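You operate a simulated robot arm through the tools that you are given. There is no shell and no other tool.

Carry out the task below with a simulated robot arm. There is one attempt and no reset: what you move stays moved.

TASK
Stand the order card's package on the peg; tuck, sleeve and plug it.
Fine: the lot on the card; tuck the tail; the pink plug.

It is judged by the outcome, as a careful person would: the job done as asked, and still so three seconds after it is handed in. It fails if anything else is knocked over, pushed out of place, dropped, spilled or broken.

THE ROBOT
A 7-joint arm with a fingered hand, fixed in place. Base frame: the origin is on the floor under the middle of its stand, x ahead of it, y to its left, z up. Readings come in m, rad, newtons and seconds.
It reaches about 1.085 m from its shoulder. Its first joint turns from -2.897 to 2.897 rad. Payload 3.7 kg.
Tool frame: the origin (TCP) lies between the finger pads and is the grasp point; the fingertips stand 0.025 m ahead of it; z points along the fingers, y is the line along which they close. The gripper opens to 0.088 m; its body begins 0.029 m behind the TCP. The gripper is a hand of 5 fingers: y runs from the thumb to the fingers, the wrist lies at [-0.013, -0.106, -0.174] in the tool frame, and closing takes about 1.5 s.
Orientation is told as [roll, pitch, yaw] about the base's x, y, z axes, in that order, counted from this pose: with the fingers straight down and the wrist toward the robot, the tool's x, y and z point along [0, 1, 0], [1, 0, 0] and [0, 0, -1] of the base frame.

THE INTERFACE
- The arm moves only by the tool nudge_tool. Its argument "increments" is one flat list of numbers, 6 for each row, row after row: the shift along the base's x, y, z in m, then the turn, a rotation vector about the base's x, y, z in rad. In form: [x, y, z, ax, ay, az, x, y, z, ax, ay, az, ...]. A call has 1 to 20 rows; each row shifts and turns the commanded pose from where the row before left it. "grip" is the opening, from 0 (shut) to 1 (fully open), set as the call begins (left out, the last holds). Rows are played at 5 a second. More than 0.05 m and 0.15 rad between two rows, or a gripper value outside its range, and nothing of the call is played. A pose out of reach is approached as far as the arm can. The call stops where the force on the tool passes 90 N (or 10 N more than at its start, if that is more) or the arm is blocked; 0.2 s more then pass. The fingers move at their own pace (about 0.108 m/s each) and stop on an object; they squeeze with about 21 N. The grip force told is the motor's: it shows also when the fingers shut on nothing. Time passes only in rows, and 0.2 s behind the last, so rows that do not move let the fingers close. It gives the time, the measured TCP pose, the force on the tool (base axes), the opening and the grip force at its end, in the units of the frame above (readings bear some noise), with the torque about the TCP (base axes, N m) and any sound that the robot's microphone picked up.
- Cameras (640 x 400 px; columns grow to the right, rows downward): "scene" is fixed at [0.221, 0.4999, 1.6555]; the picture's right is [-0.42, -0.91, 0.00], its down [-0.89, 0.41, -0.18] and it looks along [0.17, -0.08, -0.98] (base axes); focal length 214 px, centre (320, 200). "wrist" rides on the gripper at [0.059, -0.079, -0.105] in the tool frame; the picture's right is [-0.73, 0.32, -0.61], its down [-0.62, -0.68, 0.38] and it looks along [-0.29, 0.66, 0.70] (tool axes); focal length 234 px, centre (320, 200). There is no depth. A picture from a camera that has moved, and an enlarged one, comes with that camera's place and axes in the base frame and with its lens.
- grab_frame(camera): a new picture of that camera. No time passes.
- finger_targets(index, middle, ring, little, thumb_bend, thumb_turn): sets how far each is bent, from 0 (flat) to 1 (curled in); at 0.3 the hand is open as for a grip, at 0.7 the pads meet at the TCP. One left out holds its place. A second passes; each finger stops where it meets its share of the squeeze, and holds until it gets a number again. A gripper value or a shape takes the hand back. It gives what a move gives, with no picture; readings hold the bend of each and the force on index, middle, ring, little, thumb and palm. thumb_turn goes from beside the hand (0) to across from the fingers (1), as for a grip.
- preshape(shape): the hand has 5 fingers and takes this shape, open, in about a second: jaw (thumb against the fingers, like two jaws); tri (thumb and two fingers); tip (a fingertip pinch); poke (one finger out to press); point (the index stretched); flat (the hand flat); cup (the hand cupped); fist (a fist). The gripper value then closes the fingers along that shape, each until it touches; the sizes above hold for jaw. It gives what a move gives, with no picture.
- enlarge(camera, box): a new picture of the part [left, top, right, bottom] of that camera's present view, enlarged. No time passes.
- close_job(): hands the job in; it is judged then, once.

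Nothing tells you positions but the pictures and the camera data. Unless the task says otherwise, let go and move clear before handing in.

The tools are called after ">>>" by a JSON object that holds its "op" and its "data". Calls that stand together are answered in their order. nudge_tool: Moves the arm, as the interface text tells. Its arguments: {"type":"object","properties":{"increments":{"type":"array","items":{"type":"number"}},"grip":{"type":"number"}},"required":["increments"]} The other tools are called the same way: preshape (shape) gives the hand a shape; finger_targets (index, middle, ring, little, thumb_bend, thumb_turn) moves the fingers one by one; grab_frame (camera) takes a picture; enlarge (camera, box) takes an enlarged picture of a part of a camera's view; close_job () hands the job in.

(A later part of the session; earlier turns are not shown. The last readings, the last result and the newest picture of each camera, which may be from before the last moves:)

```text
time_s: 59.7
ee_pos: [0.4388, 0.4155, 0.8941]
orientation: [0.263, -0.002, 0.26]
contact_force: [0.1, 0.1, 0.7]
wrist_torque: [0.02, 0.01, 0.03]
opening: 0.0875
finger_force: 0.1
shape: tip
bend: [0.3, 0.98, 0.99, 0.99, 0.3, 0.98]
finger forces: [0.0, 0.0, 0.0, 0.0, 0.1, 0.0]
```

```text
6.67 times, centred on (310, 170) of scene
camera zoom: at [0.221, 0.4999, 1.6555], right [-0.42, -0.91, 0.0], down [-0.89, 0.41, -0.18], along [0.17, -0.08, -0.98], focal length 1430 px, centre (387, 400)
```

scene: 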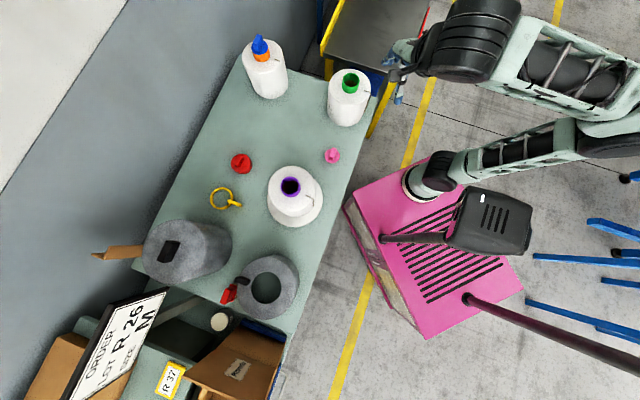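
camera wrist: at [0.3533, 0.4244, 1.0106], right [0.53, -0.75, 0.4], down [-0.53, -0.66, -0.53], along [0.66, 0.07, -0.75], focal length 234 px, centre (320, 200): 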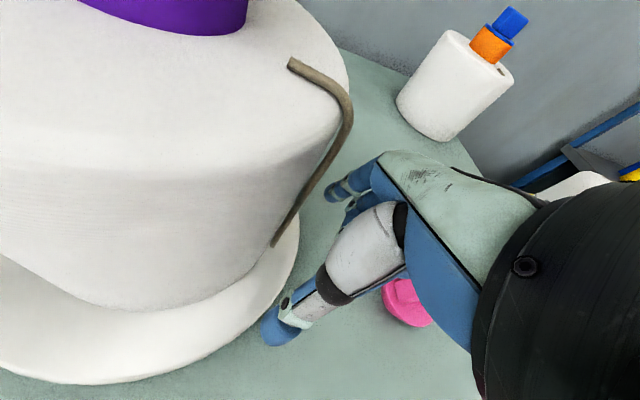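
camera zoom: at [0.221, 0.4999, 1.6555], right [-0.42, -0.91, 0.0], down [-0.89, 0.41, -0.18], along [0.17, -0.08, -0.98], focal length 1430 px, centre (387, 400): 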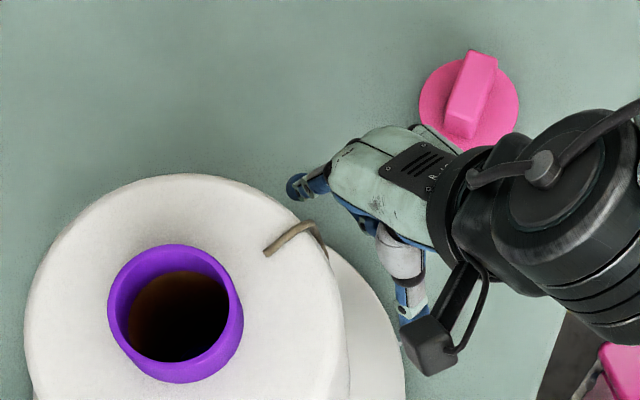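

The tail lies between thumb and index, slightly inward. I'll move the last ~15 mm inward in small steps while monitoring contact.

>>> {"op": "nudge_tool", "data": {"increments": [-0.0015, 0.005, 0, 0, 0, 0, -0.001, 0.004, 0, 0, 0, 0, 0, 0, 0, 0, 0, 0]}}

>>> {"op": "nudge_tool", "data": {"increments": [-0.0005, 0.003, 0, 0, 0, 0, 0, 0.002, 0, 0, 0, 0, 0, 0, 0, 0, 0, 0]}}

>>> {"op": "grab_frame", "data": {"camera": "wrist"}}

>>> {"op": "enlarge", "data": {"camera": "scene", "box": [270, 140, 350, 200]}}

```text
time_s: 60.5
ee_pos: [0.4351, 0.4244, 0.8958]
orientation: [0.264, 0.001, 0.259]
contact_force: [-0.4, -0.6, -0.4]
wrist_torque: [0.0, 0.0, -0.03]
opening: 0.0879
finger_force: 0.2
shape: tip
bend: [0.3, 0.98, 0.99, 0.99, 0.3, 0.98]
finger forces: [0.0, 0.0, 0.0, 0.1, 0.1, 0.0]
```

```text
time_s: 61.3
ee_pos: [0.4341, 0.4284, 0.8948]
orientation: [0.264, 0.0, 0.263]
contact_force: [-0.1, 0.5, -0.2]
wrist_torque: [-0.01, 0.01, 0.0]
opening: 0.0878
finger_force: 0.1
shape: tip
bend: [0.3, 0.98, 0.99, 0.99, 0.3, 0.98]
finger forces: [0.0, 0.0, 0.0, 0.1, 0.1, 0.0]
```

```text
taken
camera wrist: at [0.3502, 0.4383, 1.0102], right [0.53, -0.75, 0.4], down [-0.53, -0.66, -0.53], along [0.66, 0.07, -0.75], focal length 234 px, centre (320, 200)
```

wrist: 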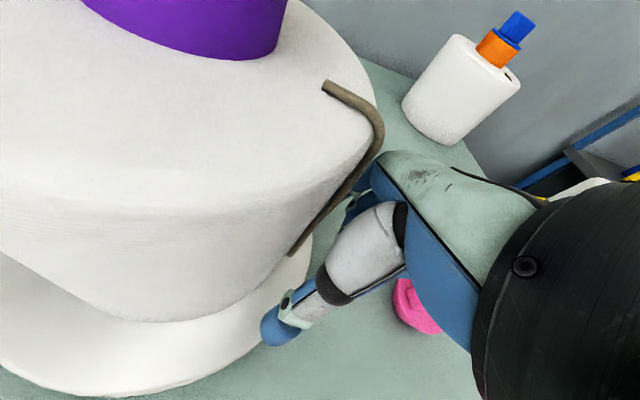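

```text
6.67 times, centred on (310, 170) of scene
camera zoom: at [0.221, 0.4999, 1.6555], right [-0.42, -0.91, 0.0], down [-0.89, 0.41, -0.18], along [0.17, -0.08, -0.98], focal length 1430 px, centre (387, 400)
```

zoom: 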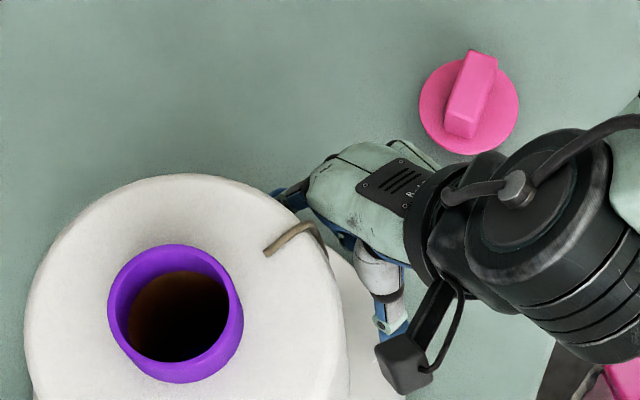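

The tail is now within the pinch line. Closing thumb and index on it.

>>> {"op": "nudge_tool", "data": {"increments": [0, 0, 0, 0, 0, 0, 0, 0, 0, 0, 0, 0, 0, 0, 0, 0, 0, 0, 0, 0, 0, 0, 0, 0, 0, 0, 0, 0, 0, 0, 0, 0, 0, 0, 0, 0, 0, 0, 0, 0, 0, 0, 0, 0, 0, 0, 0, 0], "grip": 0}}

>>> {"op": "grab_frame", "data": {"camera": "wrist"}}

>>> {"op": "enlarge", "data": {"camera": "wrist", "box": [220, 100, 420, 300]}}

>>> {"op": "enlarge", "data": {"camera": "scene", "box": [270, 140, 350, 200]}}

```text
time_s: 63.1
ee_pos: [0.4346, 0.4281, 0.8948]
orientation: [0.264, 0.0, 0.26]
contact_force: [0.4, -0.9, -0.2]
wrist_torque: [0.01, 0.0, 0.03]
opening: 0.0
finger_force: 20.7
shape: tip
bend: [0.7, 1.0, 1.0, 1.0, 0.75, 1.0]
finger forces: [0.1, 0.0, 0.0, 0.0, 0.0, 0.0]
```

```text
taken
camera wrist: at [0.3503, 0.4383, 1.0102], right [0.53, -0.75, 0.4], down [-0.53, -0.66, -0.53], along [0.66, 0.07, -0.75], focal length 234 px, centre (320, 200)
```

wrist: 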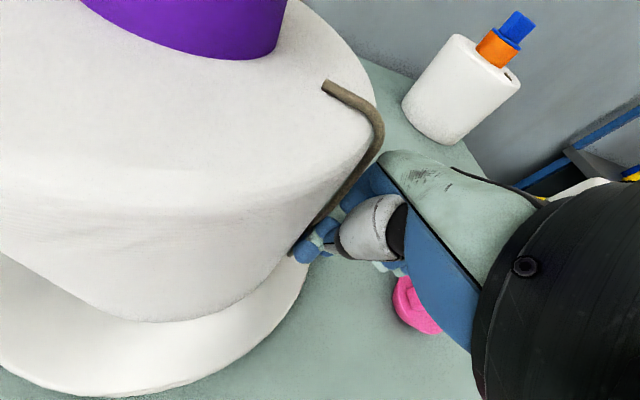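

```text
2.00 times, centred on (320, 200) of wrist
camera zoom: at [0.3503, 0.4383, 1.0102], right [0.53, -0.75, 0.4], down [-0.53, -0.66, -0.53], along [0.66, 0.07, -0.75], focal length 468 px, centre (320, 200)
```

zoom: 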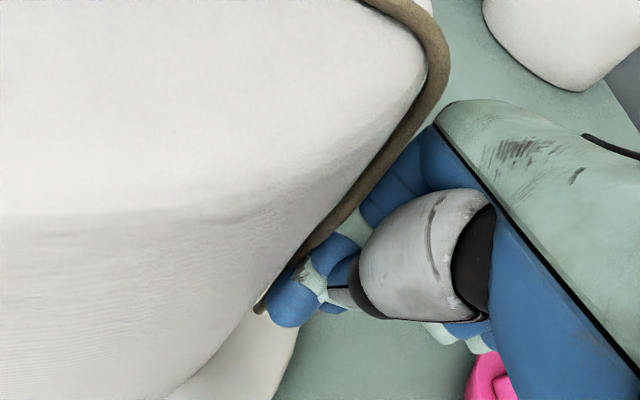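

```text
6.67 times, centred on (310, 170) of scene
camera zoom: at [0.221, 0.4999, 1.6555], right [-0.42, -0.91, 0.0], down [-0.89, 0.41, -0.18], along [0.17, -0.08, -0.98], focal length 1430 px, centre (387, 400)
```

zoom: 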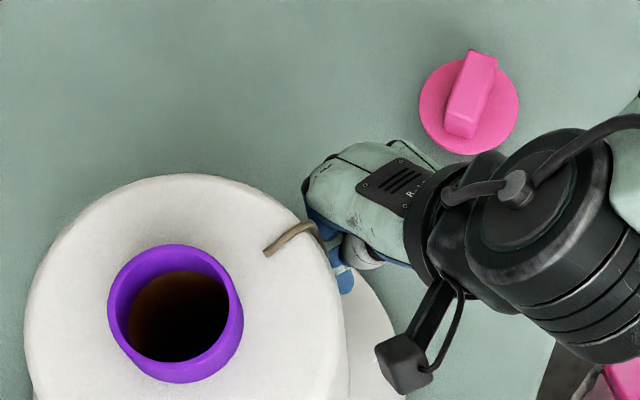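

It missed: the fingers closed just outside the tail. I'll reopen, move ~8 mm further inward and close again.

>>> {"op": "nudge_tool", "data": {"increments": [0, 0, 0, 0, 0, 0, 0, 0, 0, 0, 0, 0, 0, 0, 0, 0, 0, 0, 0, 0, 0, 0, 0, 0, 0, 0, 0, 0, 0, 0, -0.001, 0.004, 0, 0, 0, 0, -0.001, 0.004, 0, 0, 0, 0, 0, 0, 0, 0, 0, 0], "grip": 1}}

>>> {"op": "grab_frame", "data": {"camera": "wrist"}}

```text
time_s: 64.9
ee_pos: [0.4326, 0.4382, 0.8939]
orientation: [0.264, -0.001, 0.261]
contact_force: [0.2, 0.5, 0.1]
wrist_torque: [0.0, 0.01, -0.01]
opening: 0.0877
finger_force: 0.1
shape: tip
bend: [0.3, 0.98, 0.99, 0.99, 0.3, 0.98]
finger forces: [0.0, 0.0, 0.1, 0.0, 0.0, 0.0]
```

```text
taken
camera wrist: at [0.3481, 0.4468, 1.0105], right [0.53, -0.75, 0.4], down [-0.53, -0.66, -0.53], along [0.66, 0.07, -0.75], focal length 234 px, centre (320, 200)
```

wrist: 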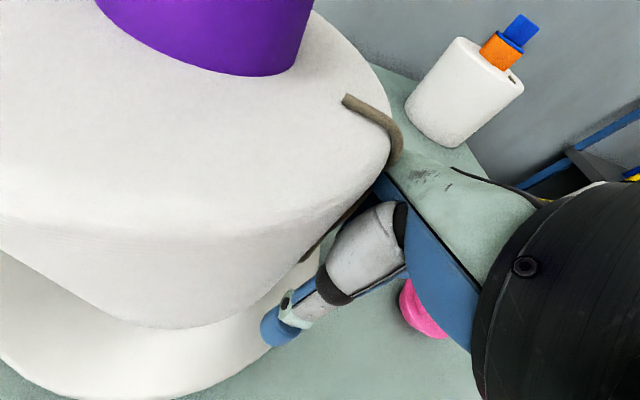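

>>> {"op": "nudge_tool", "data": {"increments": [0, 0, 0, 0, 0, 0, 0, 0, 0, 0, 0, 0, 0, 0, 0, 0, 0, 0, 0, 0, 0, 0, 0, 0, 0, 0, 0, 0, 0, 0, 0, 0, 0, 0, 0, 0, 0, 0, 0, 0, 0, 0, 0, 0, 0, 0, 0, 0], "grip": 0}}

>>> {"op": "enlarge", "data": {"camera": "wrist", "box": [220, 100, 420, 300]}}

>>> {"op": "enlarge", "data": {"camera": "scene", "box": [270, 140, 350, 200]}}

```text
time_s: 66.7
ee_pos: [0.4337, 0.4373, 0.894]
orientation: [0.265, 0.0, 0.261]
contact_force: [1.5, -5.9, 0.2]
wrist_torque: [-0.09, -0.03, -0.05]
opening: 0.0099
finger_force: 20.4
shape: tip
bend: [0.74, 1.0, 1.0, 1.0, 0.76, 1.0]
finger forces: [0.1, 0.1, 0.0, 0.0, 0.0, 0.0]
```

```text
2.00 times, centred on (320, 200) of wrist
camera zoom: at [0.3483, 0.4466, 1.0104], right [0.53, -0.75, 0.4], down [-0.53, -0.66, -0.53], along [0.66, 0.07, -0.75], focal length 468 px, centre (320, 200)
```

zoom: 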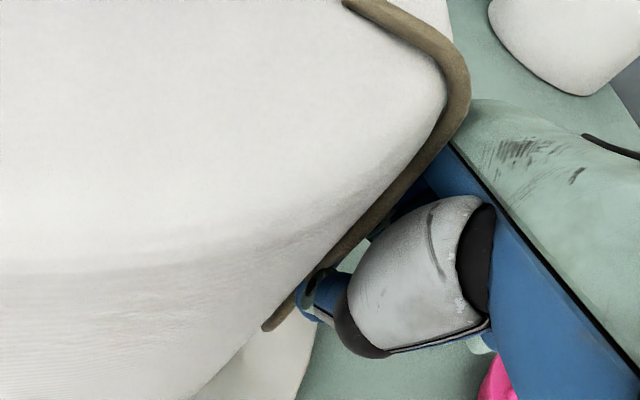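

```text
6.67 times, centred on (310, 170) of scene
camera zoom: at [0.221, 0.4999, 1.6555], right [-0.42, -0.91, 0.0], down [-0.89, 0.41, -0.18], along [0.17, -0.08, -0.98], focal length 1430 px, centre (387, 400)
```

zoom: 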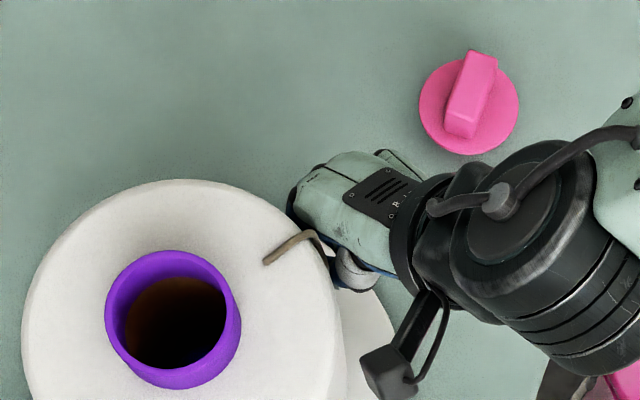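

The pads closed but I'm not sure the tail is caught. I'll back out 1.5 cm slowly and see whether the tail follows.

>>> {"op": "nudge_tool", "data": {"increments": [0.0013, -0.005, 0, 0, 0, 0, 0.0013, -0.005, 0.0, 0, 0, 0, 0.0013, -0.005, 0, 0, 0, 0, 0, 0, 0, 0, 0, 0]}}

>>> {"op": "enlarge", "data": {"camera": "wrist", "box": [220, 100, 420, 300]}}

>>> {"op": "enlarge", "data": {"camera": "scene", "box": [270, 140, 350, 200]}}

```text
time_s: 67.7
ee_pos: [0.4368, 0.4218, 0.8934]
orientation: [0.263, -0.002, 0.264]
contact_force: [-0.4, 0.2, -0.3]
wrist_torque: [-0.02, 0.0, -0.02]
opening: 0.0095
finger_force: 20.6
shape: tip
bend: [0.74, 1.0, 1.0, 1.0, 0.76, 1.0]
finger forces: [0.1, 0.0, 0.0, 0.0, 0.0, 0.1]
```

```text
2.00 times, centred on (320, 200) of wrist
camera zoom: at [0.3522, 0.4318, 1.0091], right [0.53, -0.75, 0.4], down [-0.53, -0.66, -0.53], along [0.66, 0.07, -0.75], focal length 468 px, centre (320, 200)
```

zoom: 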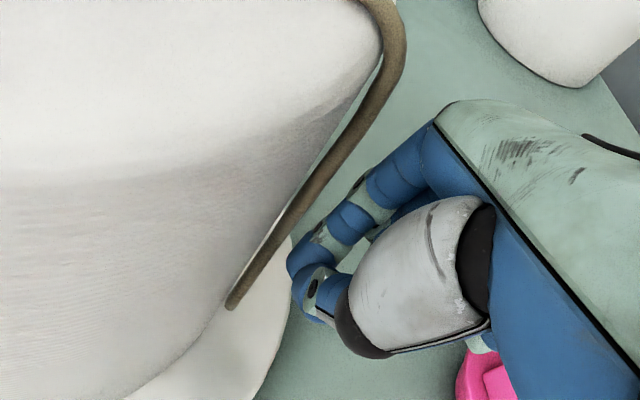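

```text
6.67 times, centred on (310, 170) of scene
camera zoom: at [0.221, 0.4999, 1.6555], right [-0.42, -0.91, 0.0], down [-0.89, 0.41, -0.18], along [0.17, -0.08, -0.98], focal length 1430 px, centre (387, 400)
```

zoom: 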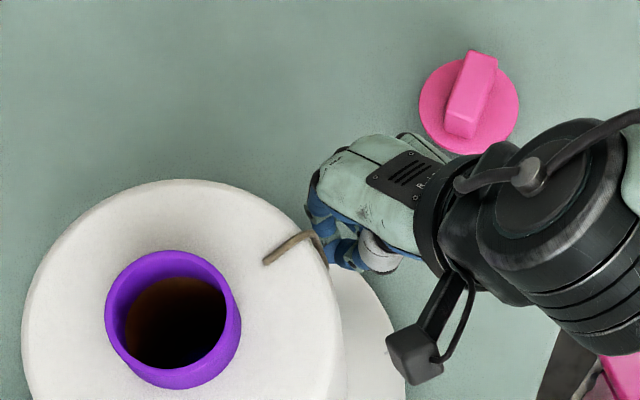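

Not caught: the palm edge was pressing the tail on the wall while the tips closed outside it. I'll back out, open, and tilt the hand more (≈40°) so the fingertips lead and the palm stays clear.

>>> {"op": "nudge_tool", "data": {"increments": [0.003, -0.012, 0, 0, 0, 0, 0.003, -0.012, 0, 0, 0, 0, 0.003, -0.012, 0, 0, 0, 0, 0, 0, 0, 0.14, 0.0376, 0, 0, 0, 0, 0.14, 0.0376, 0, 0, 0, 0, 0.14, 0.0376, 0, 0, 0, 0, 0, 0, 0], "grip": 1}}

>>> {"op": "grab_frame", "data": {"camera": "wrist"}}

>>> {"op": "enlarge", "data": {"camera": "scene", "box": [250, 120, 370, 220]}}

```text
time_s: 69.3
ee_pos: [0.4391, 0.3745, 0.9004]
orientation: [0.632, 0.035, 0.26]
contact_force: [-0.5, 0.5, -0.1]
wrist_torque: [0.01, 0.01, -0.02]
opening: 0.0879
finger_force: 0.1
shape: tip
bend: [0.3, 0.98, 0.99, 0.99, 0.3, 0.98]
finger forces: [0.1, 0.0, 0.0, 0.0, 0.1, 0.1]
out of reach, approached as far as the arm can: row 6
```

```text
taken
camera wrist: at [0.371, 0.3431, 1.0223], right [0.56, -0.83, 0.05], down [-0.61, -0.45, -0.65], along [0.56, 0.33, -0.76], focal length 234 px, centre (320, 200)
```

wrist: 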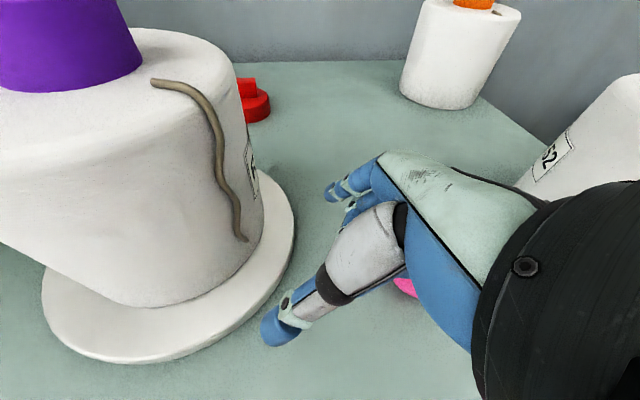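

```text
4.00 times, centred on (310, 170) of scene
camera zoom: at [0.221, 0.4999, 1.6555], right [-0.42, -0.91, 0.0], down [-0.89, 0.41, -0.18], along [0.17, -0.08, -0.98], focal length 858 px, centre (360, 320)
```

zoom: 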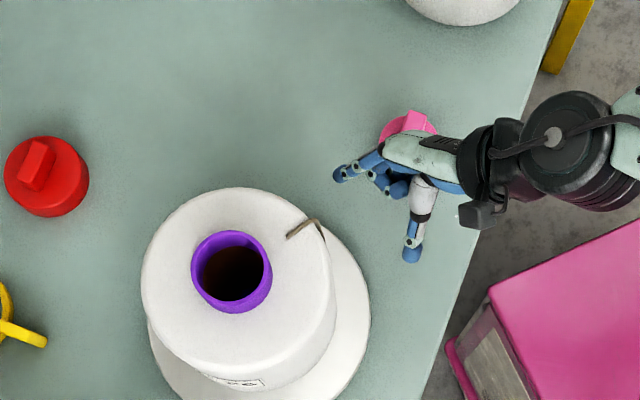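

Tilt reached ~36°. The tail (slightly wavy) now hangs near (0.422, 0.440). I'll line up laterally and approach to ~2 cm, then check.

>>> {"op": "nudge_tool", "data": {"increments": [-0.006, 0.012, -0.004, 0, 0, 0, -0.006, 0.012, -0.004, 0, 0, 0, -0.003, 0.012, -0.003, 0, 0, 0, 0, 0, 0, 0, 0, 0]}}

>>> {"op": "grab_frame", "data": {"camera": "wrist"}}

>>> {"op": "enlarge", "data": {"camera": "wrist", "box": [180, 80, 380, 280]}}

```text
time_s: 69.8
ee_pos: [0.3539, 0.4207, 0.896]
orientation: [0.699, -0.005, 0.426]
contact_force: [-14.1, -71.9, 73.7]
wrist_torque: [1.3, -3.1, -3.32]
opening: 0.088
finger_force: 0.1
shape: tip
bend: [0.27, 0.98, 0.99, 0.99, 0.3, 0.98]
finger forces: [380.5, 0.1, 0.0, 0.1, 0.0, 0.1]
out of reach, approached as far as the arm can: row 1
stopped in row 2: the force on the tool passed its limit at 151 N (the readings are from after the stop); the commanded pose is now the measured one
```

```text
taken
camera wrist: at [0.2897, 0.3686, 1.0133], right [0.69, -0.73, 0.0], down [-0.52, -0.49, -0.7], along [0.51, 0.48, -0.72], focal length 234 px, centre (320, 200)
```

wrist: 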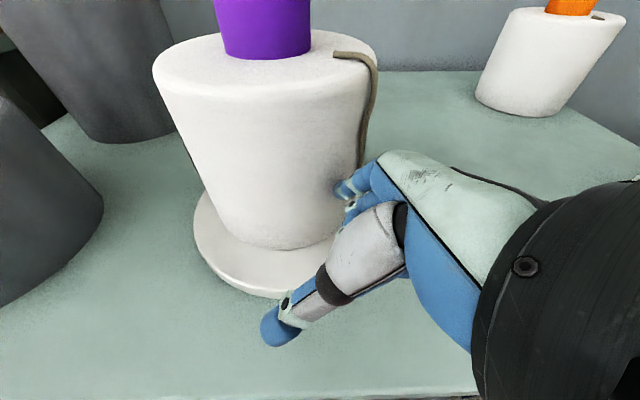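

```text
2.00 times, centred on (280, 180) of wrist
camera zoom: at [0.2897, 0.3686, 1.0133], right [0.69, -0.73, 0.0], down [-0.52, -0.49, -0.7], along [0.51, 0.48, -0.72], focal length 468 px, centre (400, 240)
```

zoom: 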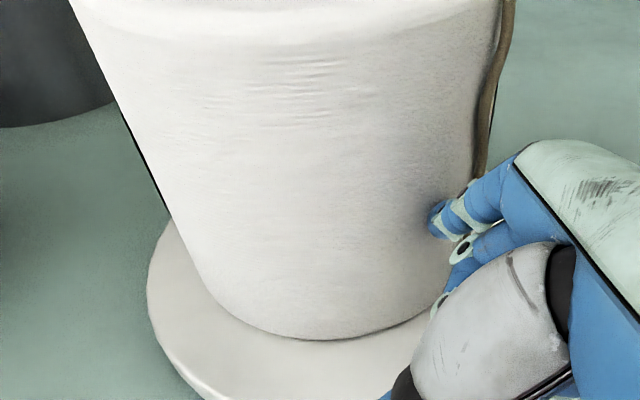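

The arm hit a reach limit, swung, and the index pressed hard into the package. I'll look at the scene before backing off carefully.

>>> {"op": "grab_frame", "data": {"camera": "scene"}}

>>> {"op": "enlarge", "data": {"camera": "scene", "box": [240, 130, 360, 240]}}

```text
taken
```

scene: 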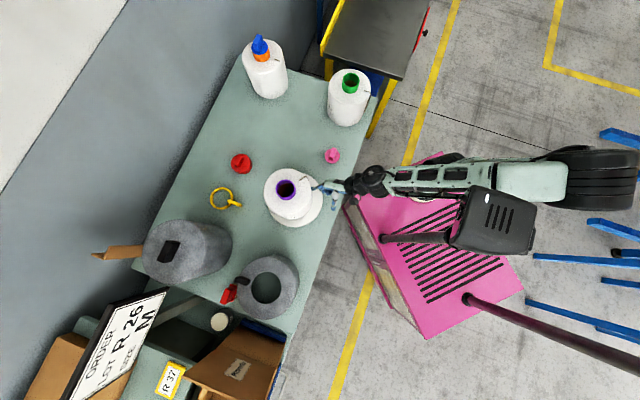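

```text
3.64 times, centred on (300, 185) of scene
camera zoom: at [0.221, 0.4999, 1.6555], right [-0.42, -0.91, 0.0], down [-0.89, 0.41, -0.18], along [0.17, -0.08, -0.98], focal length 780 px, centre (393, 254)
```

zoom: 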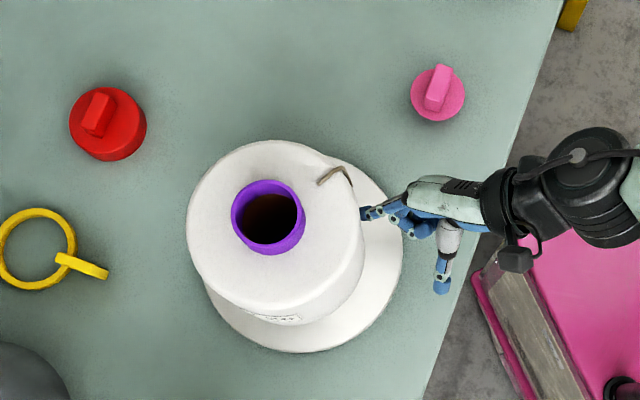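

Package is still on the peg (leaning slightly from the push), base unmoved. Backing straight off gently.

>>> {"op": "nudge_tool", "data": {"increments": [0, -0.01, 0.004, 0, 0, 0, 0, 0, 0, 0, 0, 0]}}

```text
time_s: 70.4
ee_pos: [0.3498, 0.4146, 0.8959]
orientation: [0.695, 0.001, 0.436]
contact_force: [2.2, 2.5, -1.0]
wrist_torque: [-0.06, 0.07, 0.03]
opening: 0.0881
finger_force: 0.0
shape: tip
bend: [0.28, 0.98, 0.99, 0.99, 0.3, 0.98]
finger forces: [136.7, 0.0, 0.0, 0.0, 0.0, 0.0]
```

>>> {"op": "nudge_tool", "data": {"increments": [0, -0.01, 0.004, 0, 0, 0, 0, -0.01, 0.004, 0, 0, 0, 0, 0, 0, 0, 0, 0]}}

>>> {"op": "enlarge", "data": {"camera": "scene", "box": [240, 130, 360, 240]}}

>>> {"op": "grab_frame", "data": {"camera": "wrist"}}

```text
time_s: 71.2
ee_pos: [0.3515, 0.3931, 0.9029]
orientation: [0.694, 0.0, 0.433]
contact_force: [0.0, 0.1, -0.6]
wrist_torque: [0.01, 0.01, 0.02]
opening: 0.0876
finger_force: 0.1
shape: tip
bend: [0.3, 0.98, 0.99, 0.99, 0.3, 0.98]
finger forces: [0.0, 0.0, 0.0, 0.1, 0.0, 0.1]
```

```text
3.64 times, centred on (300, 185) of scene
camera zoom: at [0.221, 0.4999, 1.6555], right [-0.42, -0.91, 0.0], down [-0.89, 0.41, -0.18], along [0.17, -0.08, -0.98], focal length 780 px, centre (393, 254)
```

zoom: 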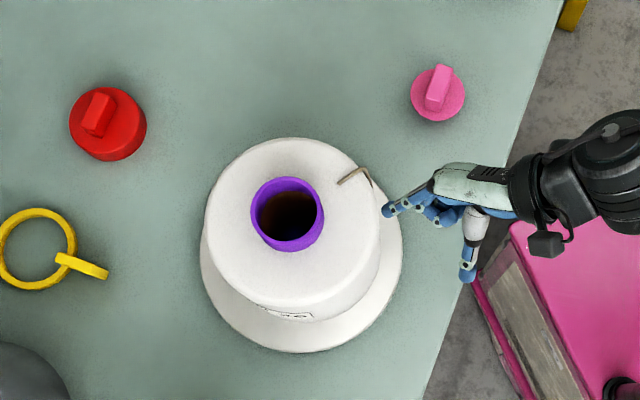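

```text
taken
camera wrist: at [0.2895, 0.3419, 1.0208], right [0.69, -0.72, 0.0], down [-0.52, -0.5, -0.69], along [0.5, 0.48, -0.72], focal length 234 px, centre (320, 200)
```

wrist: 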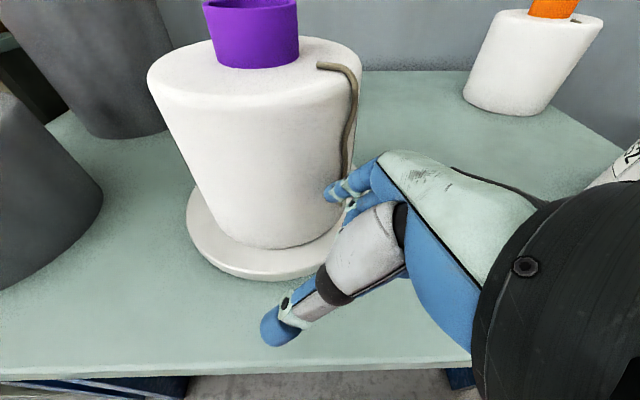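

The package settled back upright and everything else is undisturbed. New plan: turn the package so the tail faces the robot's right side (≈ −40°), where the tilted hand has comfortable reach. First retreat upward while un-tilting.

>>> {"op": "nudge_tool", "data": {"increments": [0, -0.01, 0.03, 0, 0, 0, 0, 0, 0.04, -0.126, -0.0583, 0, 0, 0, 0.04, -0.126, -0.0583, 0, 0, 0, 0.04, -0.126, -0.0583, 0, 0, 0, 0.04, -0.126, -0.0583, 0, 0, 0, 0.02, -0.126, -0.0583, 0, 0, 0, 0, 0, 0, 0]}}

>>> {"op": "preshape", "data": {"shape": "jaw"}}

>>> {"op": "grab_frame", "data": {"camera": "wrist"}}

```text
time_s: 72.8
ee_pos: [0.3527, 0.3799, 1.1177]
orientation: [-0.001, 0.002, 0.435]
contact_force: [-0.1, 0.1, 0.2]
wrist_torque: [-0.02, 0.0, 0.0]
opening: 0.0878
finger_force: 0.1
shape: tip
bend: [0.3, 0.98, 0.99, 0.99, 0.3, 0.98]
finger forces: [0.1, 0.1, 0.1, 0.1, 0.1, 0.0]
```

```text
time_s: 73.7
ee_pos: [0.3526, 0.3812, 1.1168]
orientation: [-0.001, -0.002, 0.432]
contact_force: [-0.2, -0.8, -0.6]
wrist_torque: [0.0, 0.02, 0.0]
opening: 0.0877
finger_force: 0.0
shape: jaw
bend: [0.3, 0.3, 0.3, 0.3, 0.3, 0.98]
finger forces: [0.1, 0.0, 0.0, 0.0, 0.0, 0.0]
```

```text
taken
camera wrist: at [0.2559, 0.4018, 1.2211], right [0.6, -0.52, 0.61], down [-0.36, -0.85, -0.38], along [0.72, 0.01, -0.7], focal length 234 px, centre (320, 200)
```

wrist: 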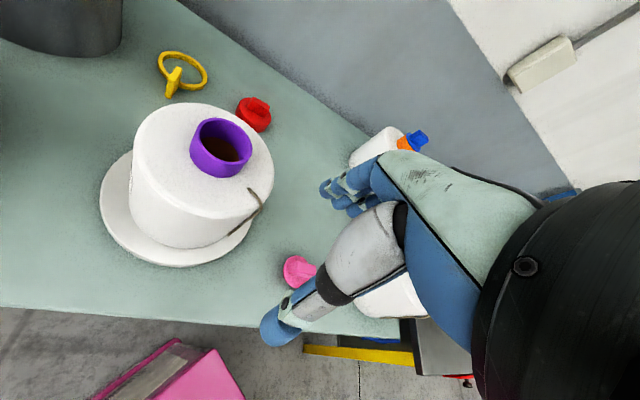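

Moving above the tube (now about (0.402, 0.516)) with jaw open to regrip and turn it.

>>> {"op": "nudge_tool", "data": {"increments": [0.0124, 0.0336, 0, 0, 0, 0.02, 0.0124, 0.0336, 0, 0, 0, 0.02, 0.0124, 0.0336, 0, 0, 0, 0.02, 0.0124, 0.0336, 0, 0, 0, 0.01, 0, 0, 0, 0, 0, 0], "grip": 1}}

>>> {"op": "grab_frame", "data": {"camera": "wrist"}}

>>> {"op": "enlarge", "data": {"camera": "wrist", "box": [150, 180, 330, 340]}}

```text
time_s: 74.9
ee_pos: [0.402, 0.5196, 1.1179]
orientation: [0.0, 0.001, 0.505]
contact_force: [0.8, -0.2, 0.0]
wrist_torque: [-0.01, -0.01, 0.01]
opening: 0.0878
finger_force: 0.0
shape: jaw
bend: [0.3, 0.3, 0.3, 0.3, 0.3, 0.98]
finger forces: [0.0, 0.0, 0.0, 0.0, 0.1, 0.0]
```

```text
taken
camera wrist: at [0.3044, 0.5335, 1.2226], right [0.63, -0.48, 0.61], down [-0.3, -0.87, -0.38], along [0.72, 0.06, -0.7], focal length 234 px, centre (320, 200)
```

wrist: 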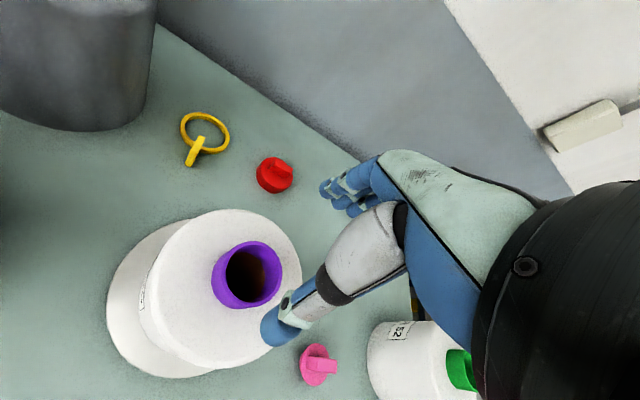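

```text
2.50 times, centred on (240, 260) of wrist
camera zoom: at [0.3044, 0.5335, 1.2226], right [0.63, -0.48, 0.61], down [-0.3, -0.87, -0.38], along [0.72, 0.06, -0.7], focal length 585 px, centre (520, 50)
```

zoom: 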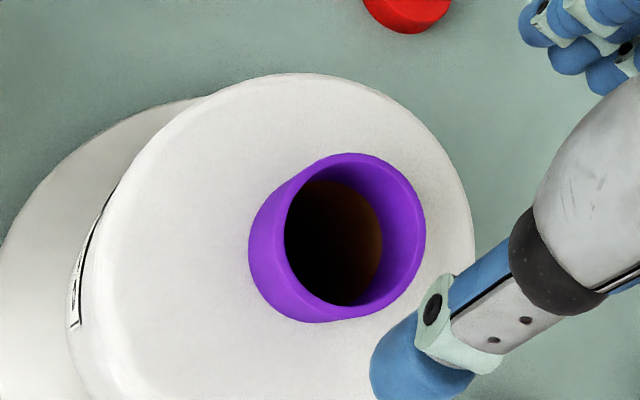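

>>> {"op": "nudge_tool", "data": {"increments": [0, -0.003, -0.03, 0, 0, 0, 0, 0, -0.035, 0, 0, 0, 0, 0, -0.025, 0, 0, 0, 0, 0, -0.015, 0, 0, 0, 0, 0, -0.008, 0, 0, 0, 0, 0, 0, 0, 0, 0]}}

>>> {"op": "enlarge", "data": {"camera": "wrist", "box": [220, 140, 420, 340]}}

```text
time_s: 76.3
ee_pos: [0.3996, 0.514, 1.0026]
orientation: [0.002, -0.001, 0.501]
contact_force: [0.0, 0.3, 0.1]
wrist_torque: [0.03, 0.03, 0.08]
opening: 0.0881
finger_force: 0.1
shape: jaw
bend: [0.3, 0.3, 0.3, 0.3, 0.3, 0.98]
finger forces: [0.0, 0.1, 0.0, 0.0, 0.1, 0.0]
```

```text
2.00 times, centred on (320, 240) of wrist
camera zoom: at [0.3019, 0.5289, 1.1079], right [0.63, -0.48, 0.61], down [-0.3, -0.87, -0.38], along [0.72, 0.06, -0.7], focal length 468 px, centre (320, 120)
```

zoom: 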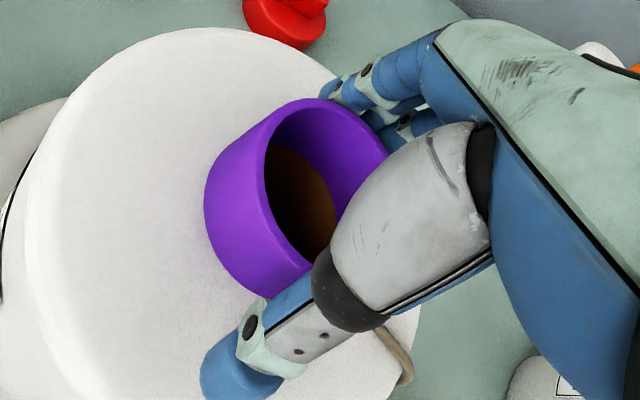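

>>> {"op": "nudge_tool", "data": {"increments": [0, 0, 0, 0, 0, 0, 0, 0, 0, 0, 0, 0, 0, 0, 0, 0, 0, 0, 0, 0, 0, 0, 0, 0, 0, 0, 0, 0, 0, 0, 0, 0, 0, 0, 0, 0, 0, 0, 0, 0, 0, 0], "grip": 0}}

>>> {"op": "nudge_tool", "data": {"increments": [0, 0, 0.001, 0, 0, 0.1, 0, 0, 0, 0, 0, 0.11, 0, 0, 0, 0, 0, 0]}}

```text
time_s: 77.9
ee_pos: [0.4, 0.5144, 1.0034]
orientation: [-0.001, -0.001, 0.502]
contact_force: [0.0, -1.8, -0.5]
wrist_torque: [-0.07, 0.04, 0.03]
opening: 0.055
finger_force: 21.0
shape: jaw
bend: [0.27, 0.35, 0.37, 0.36, 0.7, 1.0]
finger forces: [11.2, 5.5, 1.6, 0.1, 19.0, 0.0]
```

```text
time_s: 78.7
ee_pos: [0.3996, 0.5151, 1.0031]
orientation: [0.001, -0.001, 0.715]
contact_force: [1.9, 1.0, 1.0]
wrist_torque: [-0.03, 0.03, -0.18]
opening: 0.0544
finger_force: 21.2
shape: jaw
bend: [0.26, 0.35, 0.37, 0.36, 0.71, 0.98]
finger forces: [13.6, 6.1, 0.9, 0.1, 18.7, 0.0]
```

>>> {"op": "nudge_tool", "data": {"increments": [0.001, 0.001, 0, 0, 0, 0.11, 0.001, 0.001, 0, 0, 0, 0.11, 0.001, 0.001, 0, 0, 0, 0.11, 0.001, 0.001, 0, 0, 0, 0.11, 0, 0, 0, 0, 0, 0]}}

>>> {"op": "nudge_tool", "data": {"increments": [0, 0, 0, 0, 0, 0, 0, 0, 0, 0, 0, 0, 0, 0, 0, 0, 0, 0, 0, 0, 0, 0, 0, 0, 0, 0, 0, 0, 0, 0, 0, 0, 0, 0, 0, 0], "grip": 1}}

>>> {"op": "grab_frame", "data": {"camera": "wrist"}}

```text
time_s: 79.9
ee_pos: [0.4055, 0.5195, 1.003]
orientation: [0.002, -0.002, 1.154]
contact_force: [-0.1, -1.4, 3.7]
wrist_torque: [-0.04, 0.05, -0.29]
opening: 0.0538
finger_force: 20.9
shape: jaw
bend: [0.26, 0.36, 0.37, 0.36, 0.72, 0.96]
finger forces: [13.3, 6.0, 0.1, 0.0, 20.2, 0.0]
```

```text
time_s: 81.3
ee_pos: [0.4053, 0.5182, 1.0037]
orientation: [0.001, 0.0, 1.153]
contact_force: [0.0, -0.2, 0.3]
wrist_torque: [0.0, -0.01, 0.01]
opening: 0.0876
finger_force: 0.1
shape: jaw
bend: [0.3, 0.3, 0.3, 0.3, 0.3, 0.98]
finger forces: [0.4, 0.0, 0.0, 0.0, 0.0, 0.0]
```

```text
taken
camera wrist: at [0.3193, 0.4711, 1.1071], right [0.79, 0.0, 0.61], down [0.29, -0.88, -0.38], along [0.53, 0.48, -0.7], focal length 234 px, centre (320, 200)
```

wrist: 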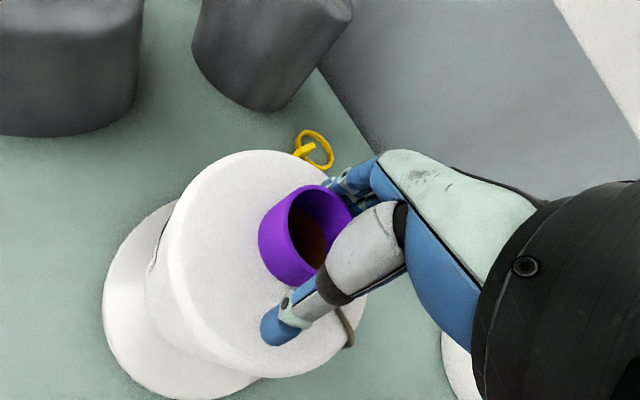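

Released. Rising, switching to the tip pinch, and moving to the package's right side with yaw ≈0.9 to look at the tail.

>>> {"op": "nudge_tool", "data": {"increments": [0, 0, 0.02, 0, 0, 0, 0, 0, 0.04, 0, 0, 0, 0, 0, 0.04, 0, 0, -0.05, 0.025, -0.02, 0.03, 0, 0, -0.05, 0.03, -0.025, 0, 0, 0, -0.05, 0.03, -0.025, 0, 0, 0, -0.05, 0.03, -0.025, 0, 0, 0, -0.05, 0, 0, 0, 0, 0, 0]}}

>>> {"op": "preshape", "data": {"shape": "tip"}}

>>> {"op": "grab_frame", "data": {"camera": "wrist"}}

>>> {"op": "enlarge", "data": {"camera": "scene", "box": [240, 120, 360, 240]}}

```text
time_s: 83.1
ee_pos: [0.5186, 0.4264, 1.1317]
orientation: [0.002, 0.0, 0.903]
contact_force: [0.2, 0.7, -0.4]
wrist_torque: [-0.02, 0.01, -0.03]
opening: 0.0874
finger_force: 0.2
shape: jaw
bend: [0.3, 0.3, 0.3, 0.3, 0.3, 0.98]
finger forces: [0.1, 0.1, 0.0, 0.1, 0.0, 0.0]
```

```text
time_s: 84.0
ee_pos: [0.518, 0.4257, 1.133]
orientation: [0.0, 0.0, 0.904]
contact_force: [0.4, -0.5, 0.0]
wrist_torque: [-0.05, 0.01, 0.0]
opening: 0.088
finger_force: 0.1
shape: tip
bend: [0.3, 0.98, 0.99, 0.99, 0.3, 0.98]
finger forces: [0.0, 0.0, 0.0, 0.0, 0.0, 0.1]
```

```text
taken
camera wrist: at [0.4234, 0.4012, 1.2359], right [0.77, -0.2, 0.61], down [0.07, -0.92, -0.38], along [0.63, 0.34, -0.7], focal length 234 px, centre (320, 200)
```

wrist: 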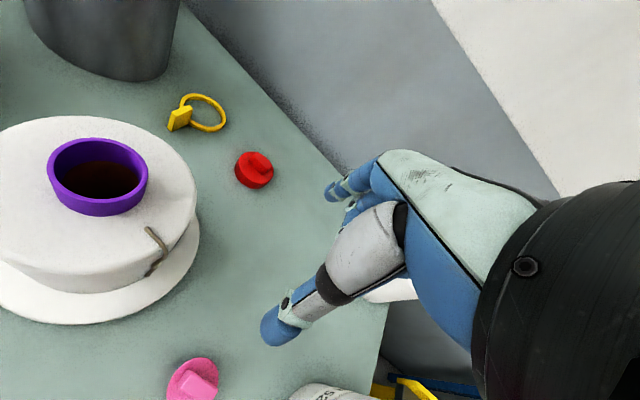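

```text
3.33 times, centred on (300, 180) of scene
camera zoom: at [0.221, 0.4999, 1.6555], right [-0.42, -0.91, 0.0], down [-0.89, 0.41, -0.18], along [0.17, -0.08, -0.98], focal length 715 px, centre (387, 267)
```

zoom: 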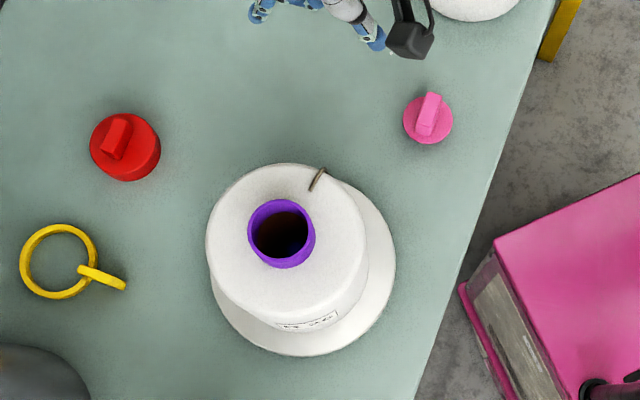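

The tail now points to about −50° (start ≈(0.439, 0.482), edge ≈(0.456, 0.464)). I'll orient the hand with yaw 0.70 and ~40° tilt at a safe stand-off and confirm it is in reach.

>>> {"op": "nudge_tool", "data": {"increments": [0, 0, 0, 0, 0, -0.1, 0, 0, 0, 0, 0, -0.105, 0, -0.004, -0.015, 0.1072, 0.09, 0, 0, -0.004, -0.015, 0.1072, 0.09, 0, 0, -0.003, -0.015, 0.1072, 0.09, 0, 0, -0.003, -0.015, 0.1072, 0.09, 0, 0, -0.003, -0.015, 0.1072, 0.09, 0, 0, 0, 0, 0, 0, 0]}}

>>> {"op": "grab_frame", "data": {"camera": "wrist"}}

>>> {"op": "grab_frame", "data": {"camera": "scene"}}

```text
time_s: 85.8
ee_pos: [0.5198, 0.4061, 1.0572]
orientation: [0.702, 0.0, 0.699]
contact_force: [-0.2, 0.4, -0.1]
wrist_torque: [-0.03, -0.03, 0.02]
opening: 0.0877
finger_force: 0.0
shape: tip
bend: [0.3, 0.98, 0.99, 0.99, 0.3, 0.98]
finger forces: [0.0, 0.0, 0.0, 0.0, 0.0, 0.0]
```

```text
taken
camera wrist: at [0.4736, 0.3388, 1.1757], right [0.86, -0.52, 0.0], down [-0.37, -0.61, -0.7], along [0.36, 0.6, -0.72], focal length 234 px, centre (320, 200)
```

wrist: 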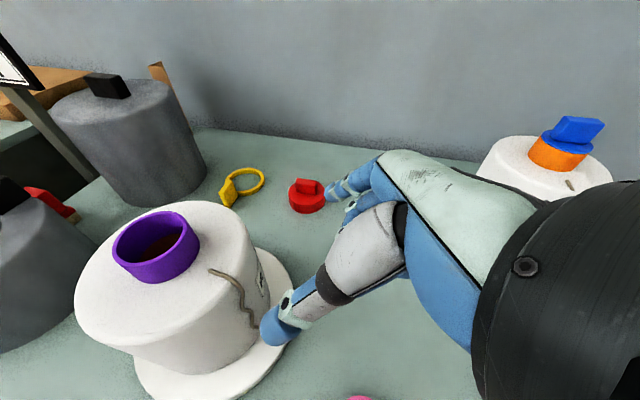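

```text
taken
```

scene: 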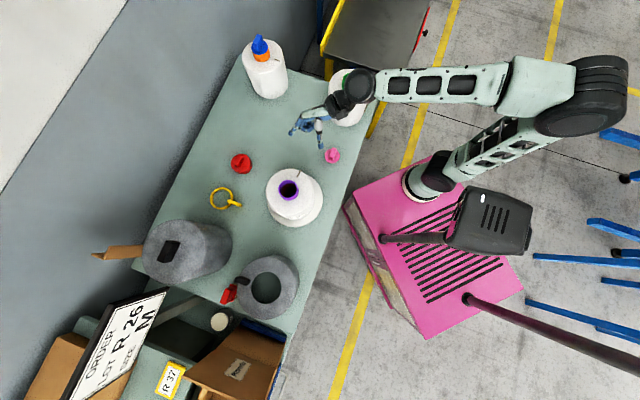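

Pose is reachable and the tail is nicely visible. Enlarging to locate it precisely.

>>> {"op": "enlarge", "data": {"camera": "wrist", "box": [180, 240, 300, 360]}}

```text
3.33 times, centred on (240, 300) of wrist
camera zoom: at [0.4736, 0.3388, 1.1757], right [0.86, -0.52, 0.0], down [-0.37, -0.61, -0.7], along [0.36, 0.6, -0.72], focal length 781 px, centre (587, -133)
```

zoom: 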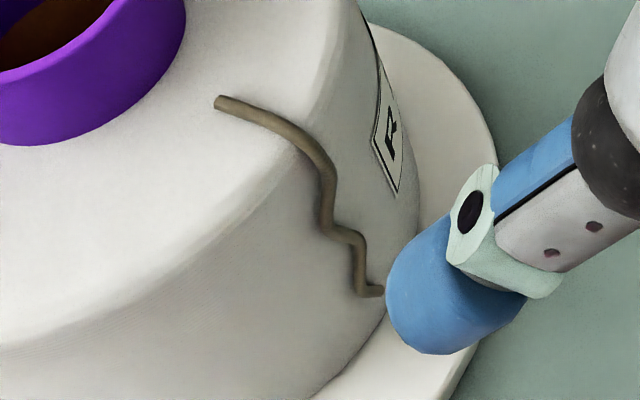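

Tail target for the pinch ≈(0.451, 0.459, 0.882). Descending to a stand-off 4 cm outside of it.

>>> {"op": "nudge_tool", "data": {"increments": [-0.0075, 0.0032, -0.035, 0, 0, 0, -0.0075, 0.0032, -0.035, 0, 0, 0, -0.0075, 0.0032, -0.035, 0, 0, 0, -0.0075, 0.0032, -0.035, 0, 0, 0, -0.0075, 0.003, -0.0365, 0, 0, 0, 0, 0, 0, 0, 0, 0]}}

>>> {"op": "grab_frame", "data": {"camera": "wrist"}}

>>> {"op": "enlarge", "data": {"camera": "scene", "box": [250, 110, 370, 210]}}

```text
time_s: 87.2
ee_pos: [0.4845, 0.4211, 0.8797]
orientation: [0.7, 0.001, 0.697]
contact_force: [-0.7, 0.2, 0.5]
wrist_torque: [0.02, 0.0, -0.01]
opening: 0.0879
finger_force: 0.1
shape: tip
bend: [0.3, 0.98, 0.99, 0.99, 0.3, 0.98]
finger forces: [0.0, 0.0, 0.1, 0.0, 0.0, 0.0]
```

```text
taken
camera wrist: at [0.4374, 0.355, 0.9978], right [0.86, -0.52, 0.0], down [-0.37, -0.61, -0.69], along [0.36, 0.6, -0.72], focal length 234 px, centre (320, 200)
```

wrist: 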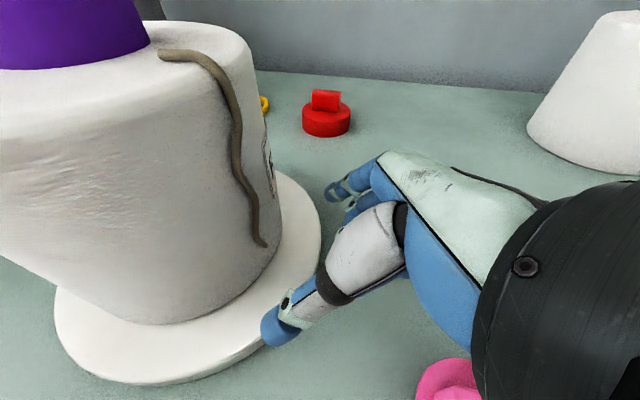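

```text
4.00 times, centred on (310, 160) of scene
camera zoom: at [0.221, 0.4999, 1.6555], right [-0.42, -0.91, 0.0], down [-0.89, 0.41, -0.18], along [0.17, -0.08, -0.98], focal length 858 px, centre (360, 360)
```

zoom: 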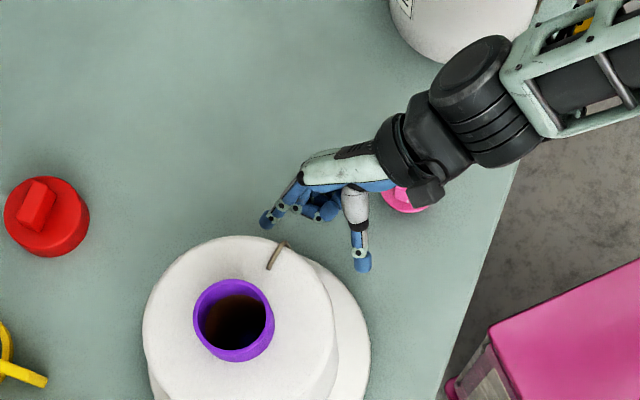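

>>> {"op": "nudge_tool", "data": {"increments": [-0.0085, 0.011, 0, 0, 0, 0, -0.0085, 0.011, 0, 0, 0, 0, 0, 0, 0, 0, 0, 0]}}

>>> {"op": "grab_frame", "data": {"camera": "wrist"}}

>>> {"op": "enlarge", "data": {"camera": "wrist", "box": [220, 120, 380, 280]}}

```text
time_s: 88.0
ee_pos: [0.4656, 0.4451, 0.8814]
orientation: [0.701, 0.001, 0.698]
contact_force: [-0.4, 0.3, 0.6]
wrist_torque: [0.01, 0.01, 0.03]
opening: 0.0876
finger_force: 0.1
shape: tip
bend: [0.3, 0.98, 0.99, 0.99, 0.3, 0.98]
finger forces: [0.0, 0.1, 0.1, 0.1, 0.1, 0.0]
```

```text
taken
camera wrist: at [0.4194, 0.3781, 0.9986], right [0.86, -0.52, 0.0], down [-0.37, -0.61, -0.7], along [0.36, 0.6, -0.72], focal length 234 px, centre (320, 200)
```

wrist: 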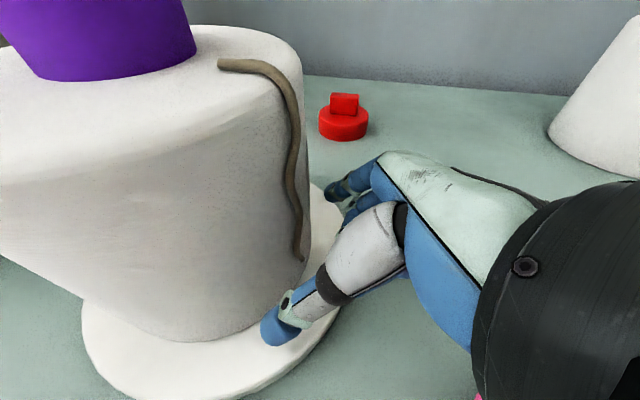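

```text
2.50 times, centred on (300, 200) of wrist
camera zoom: at [0.4194, 0.3781, 0.9986], right [0.86, -0.52, 0.0], down [-0.37, -0.61, -0.7], along [0.36, 0.6, -0.72], focal length 585 px, centre (370, 200)
```

zoom: 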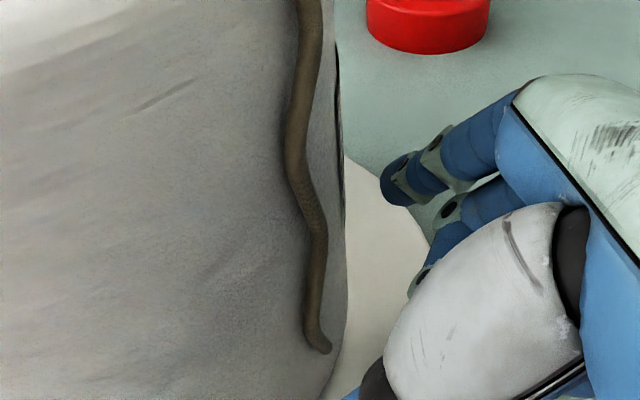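

>>> {"op": "nudge_tool", "data": {"increments": [-0.0045, 0.0054, 0, 0, 0, 0, -0.003, 0.0037, 0, 0, 0, 0, 0, 0, 0, 0, 0, 0]}}

>>> {"op": "enlarge", "data": {"camera": "wrist", "box": [220, 120, 420, 320]}}

```text
time_s: 88.8
ee_pos: [0.4583, 0.4539, 0.8813]
orientation: [0.7, -0.001, 0.699]
contact_force: [-0.6, 0.0, 0.1]
wrist_torque: [0.03, 0.0, 0.01]
opening: 0.0876
finger_force: 0.0
shape: tip
bend: [0.3, 0.98, 0.99, 0.99, 0.3, 0.98]
finger forces: [0.0, 0.0, 0.0, 0.1, 0.1, 0.0]
```

```text
2.00 times, centred on (320, 220) of wrist
camera zoom: at [0.4117, 0.3872, 0.999], right [0.86, -0.52, 0.0], down [-0.37, -0.61, -0.7], along [0.36, 0.6, -0.72], focal length 468 px, centre (320, 160)
```

zoom: 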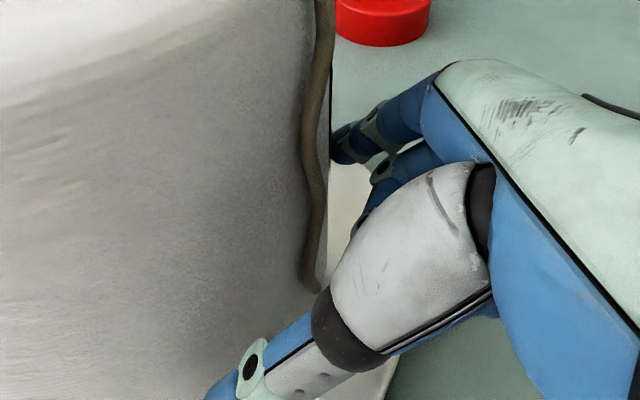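

The tail sits right on the pinch line. Closing.

>>> {"op": "nudge_tool", "data": {"increments": [0, 0, 0, 0, 0, 0, 0, 0, 0, 0, 0, 0, 0, 0, 0, 0, 0, 0, 0, 0, 0, 0, 0, 0, 0, 0, 0, 0, 0, 0, 0, 0, 0, 0, 0, 0, 0, 0, 0, 0, 0, 0, 0, 0, 0, 0, 0, 0], "grip": 0}}

>>> {"op": "enlarge", "data": {"camera": "wrist", "box": [220, 120, 420, 320]}}

>>> {"op": "enlarge", "data": {"camera": "scene", "box": [270, 140, 350, 200]}}

```text
time_s: 90.6
ee_pos: [0.4606, 0.4521, 0.8799]
orientation: [0.697, 0.004, 0.692]
contact_force: [38.8, -30.4, -1.9]
wrist_torque: [-0.63, -0.69, -1.02]
opening: 0.0138
finger_force: 21.5
shape: tip
bend: [0.74, 1.0, 1.0, 1.0, 0.81, 1.0]
finger forces: [56.6, 0.0, 0.0, 0.0, 0.1, 0.0]
```

```text
2.00 times, centred on (320, 220) of wrist
camera zoom: at [0.4152, 0.3855, 0.9984], right [0.85, -0.52, 0.0], down [-0.38, -0.61, -0.69], along [0.36, 0.59, -0.72], focal length 468 px, centre (320, 160)
```

zoom: 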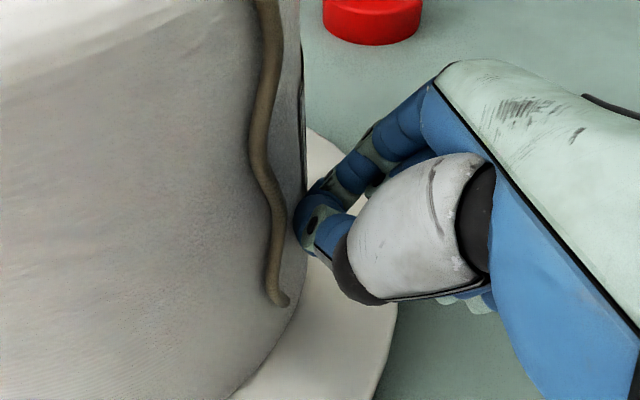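

```text
6.67 times, centred on (310, 170) of scene
camera zoom: at [0.221, 0.4999, 1.6555], right [-0.42, -0.91, 0.0], down [-0.89, 0.41, -0.18], along [0.17, -0.08, -0.98], focal length 1430 px, centre (387, 400)
```

zoom: 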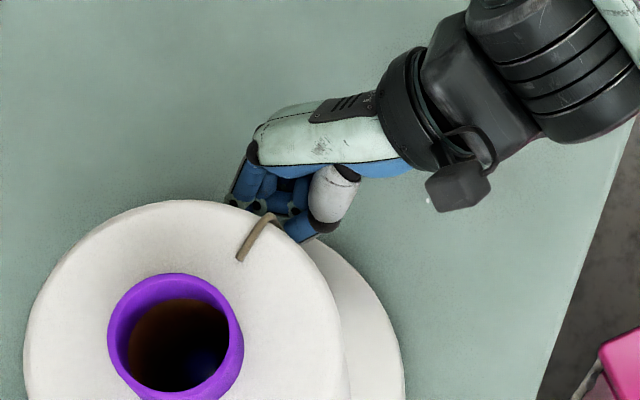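

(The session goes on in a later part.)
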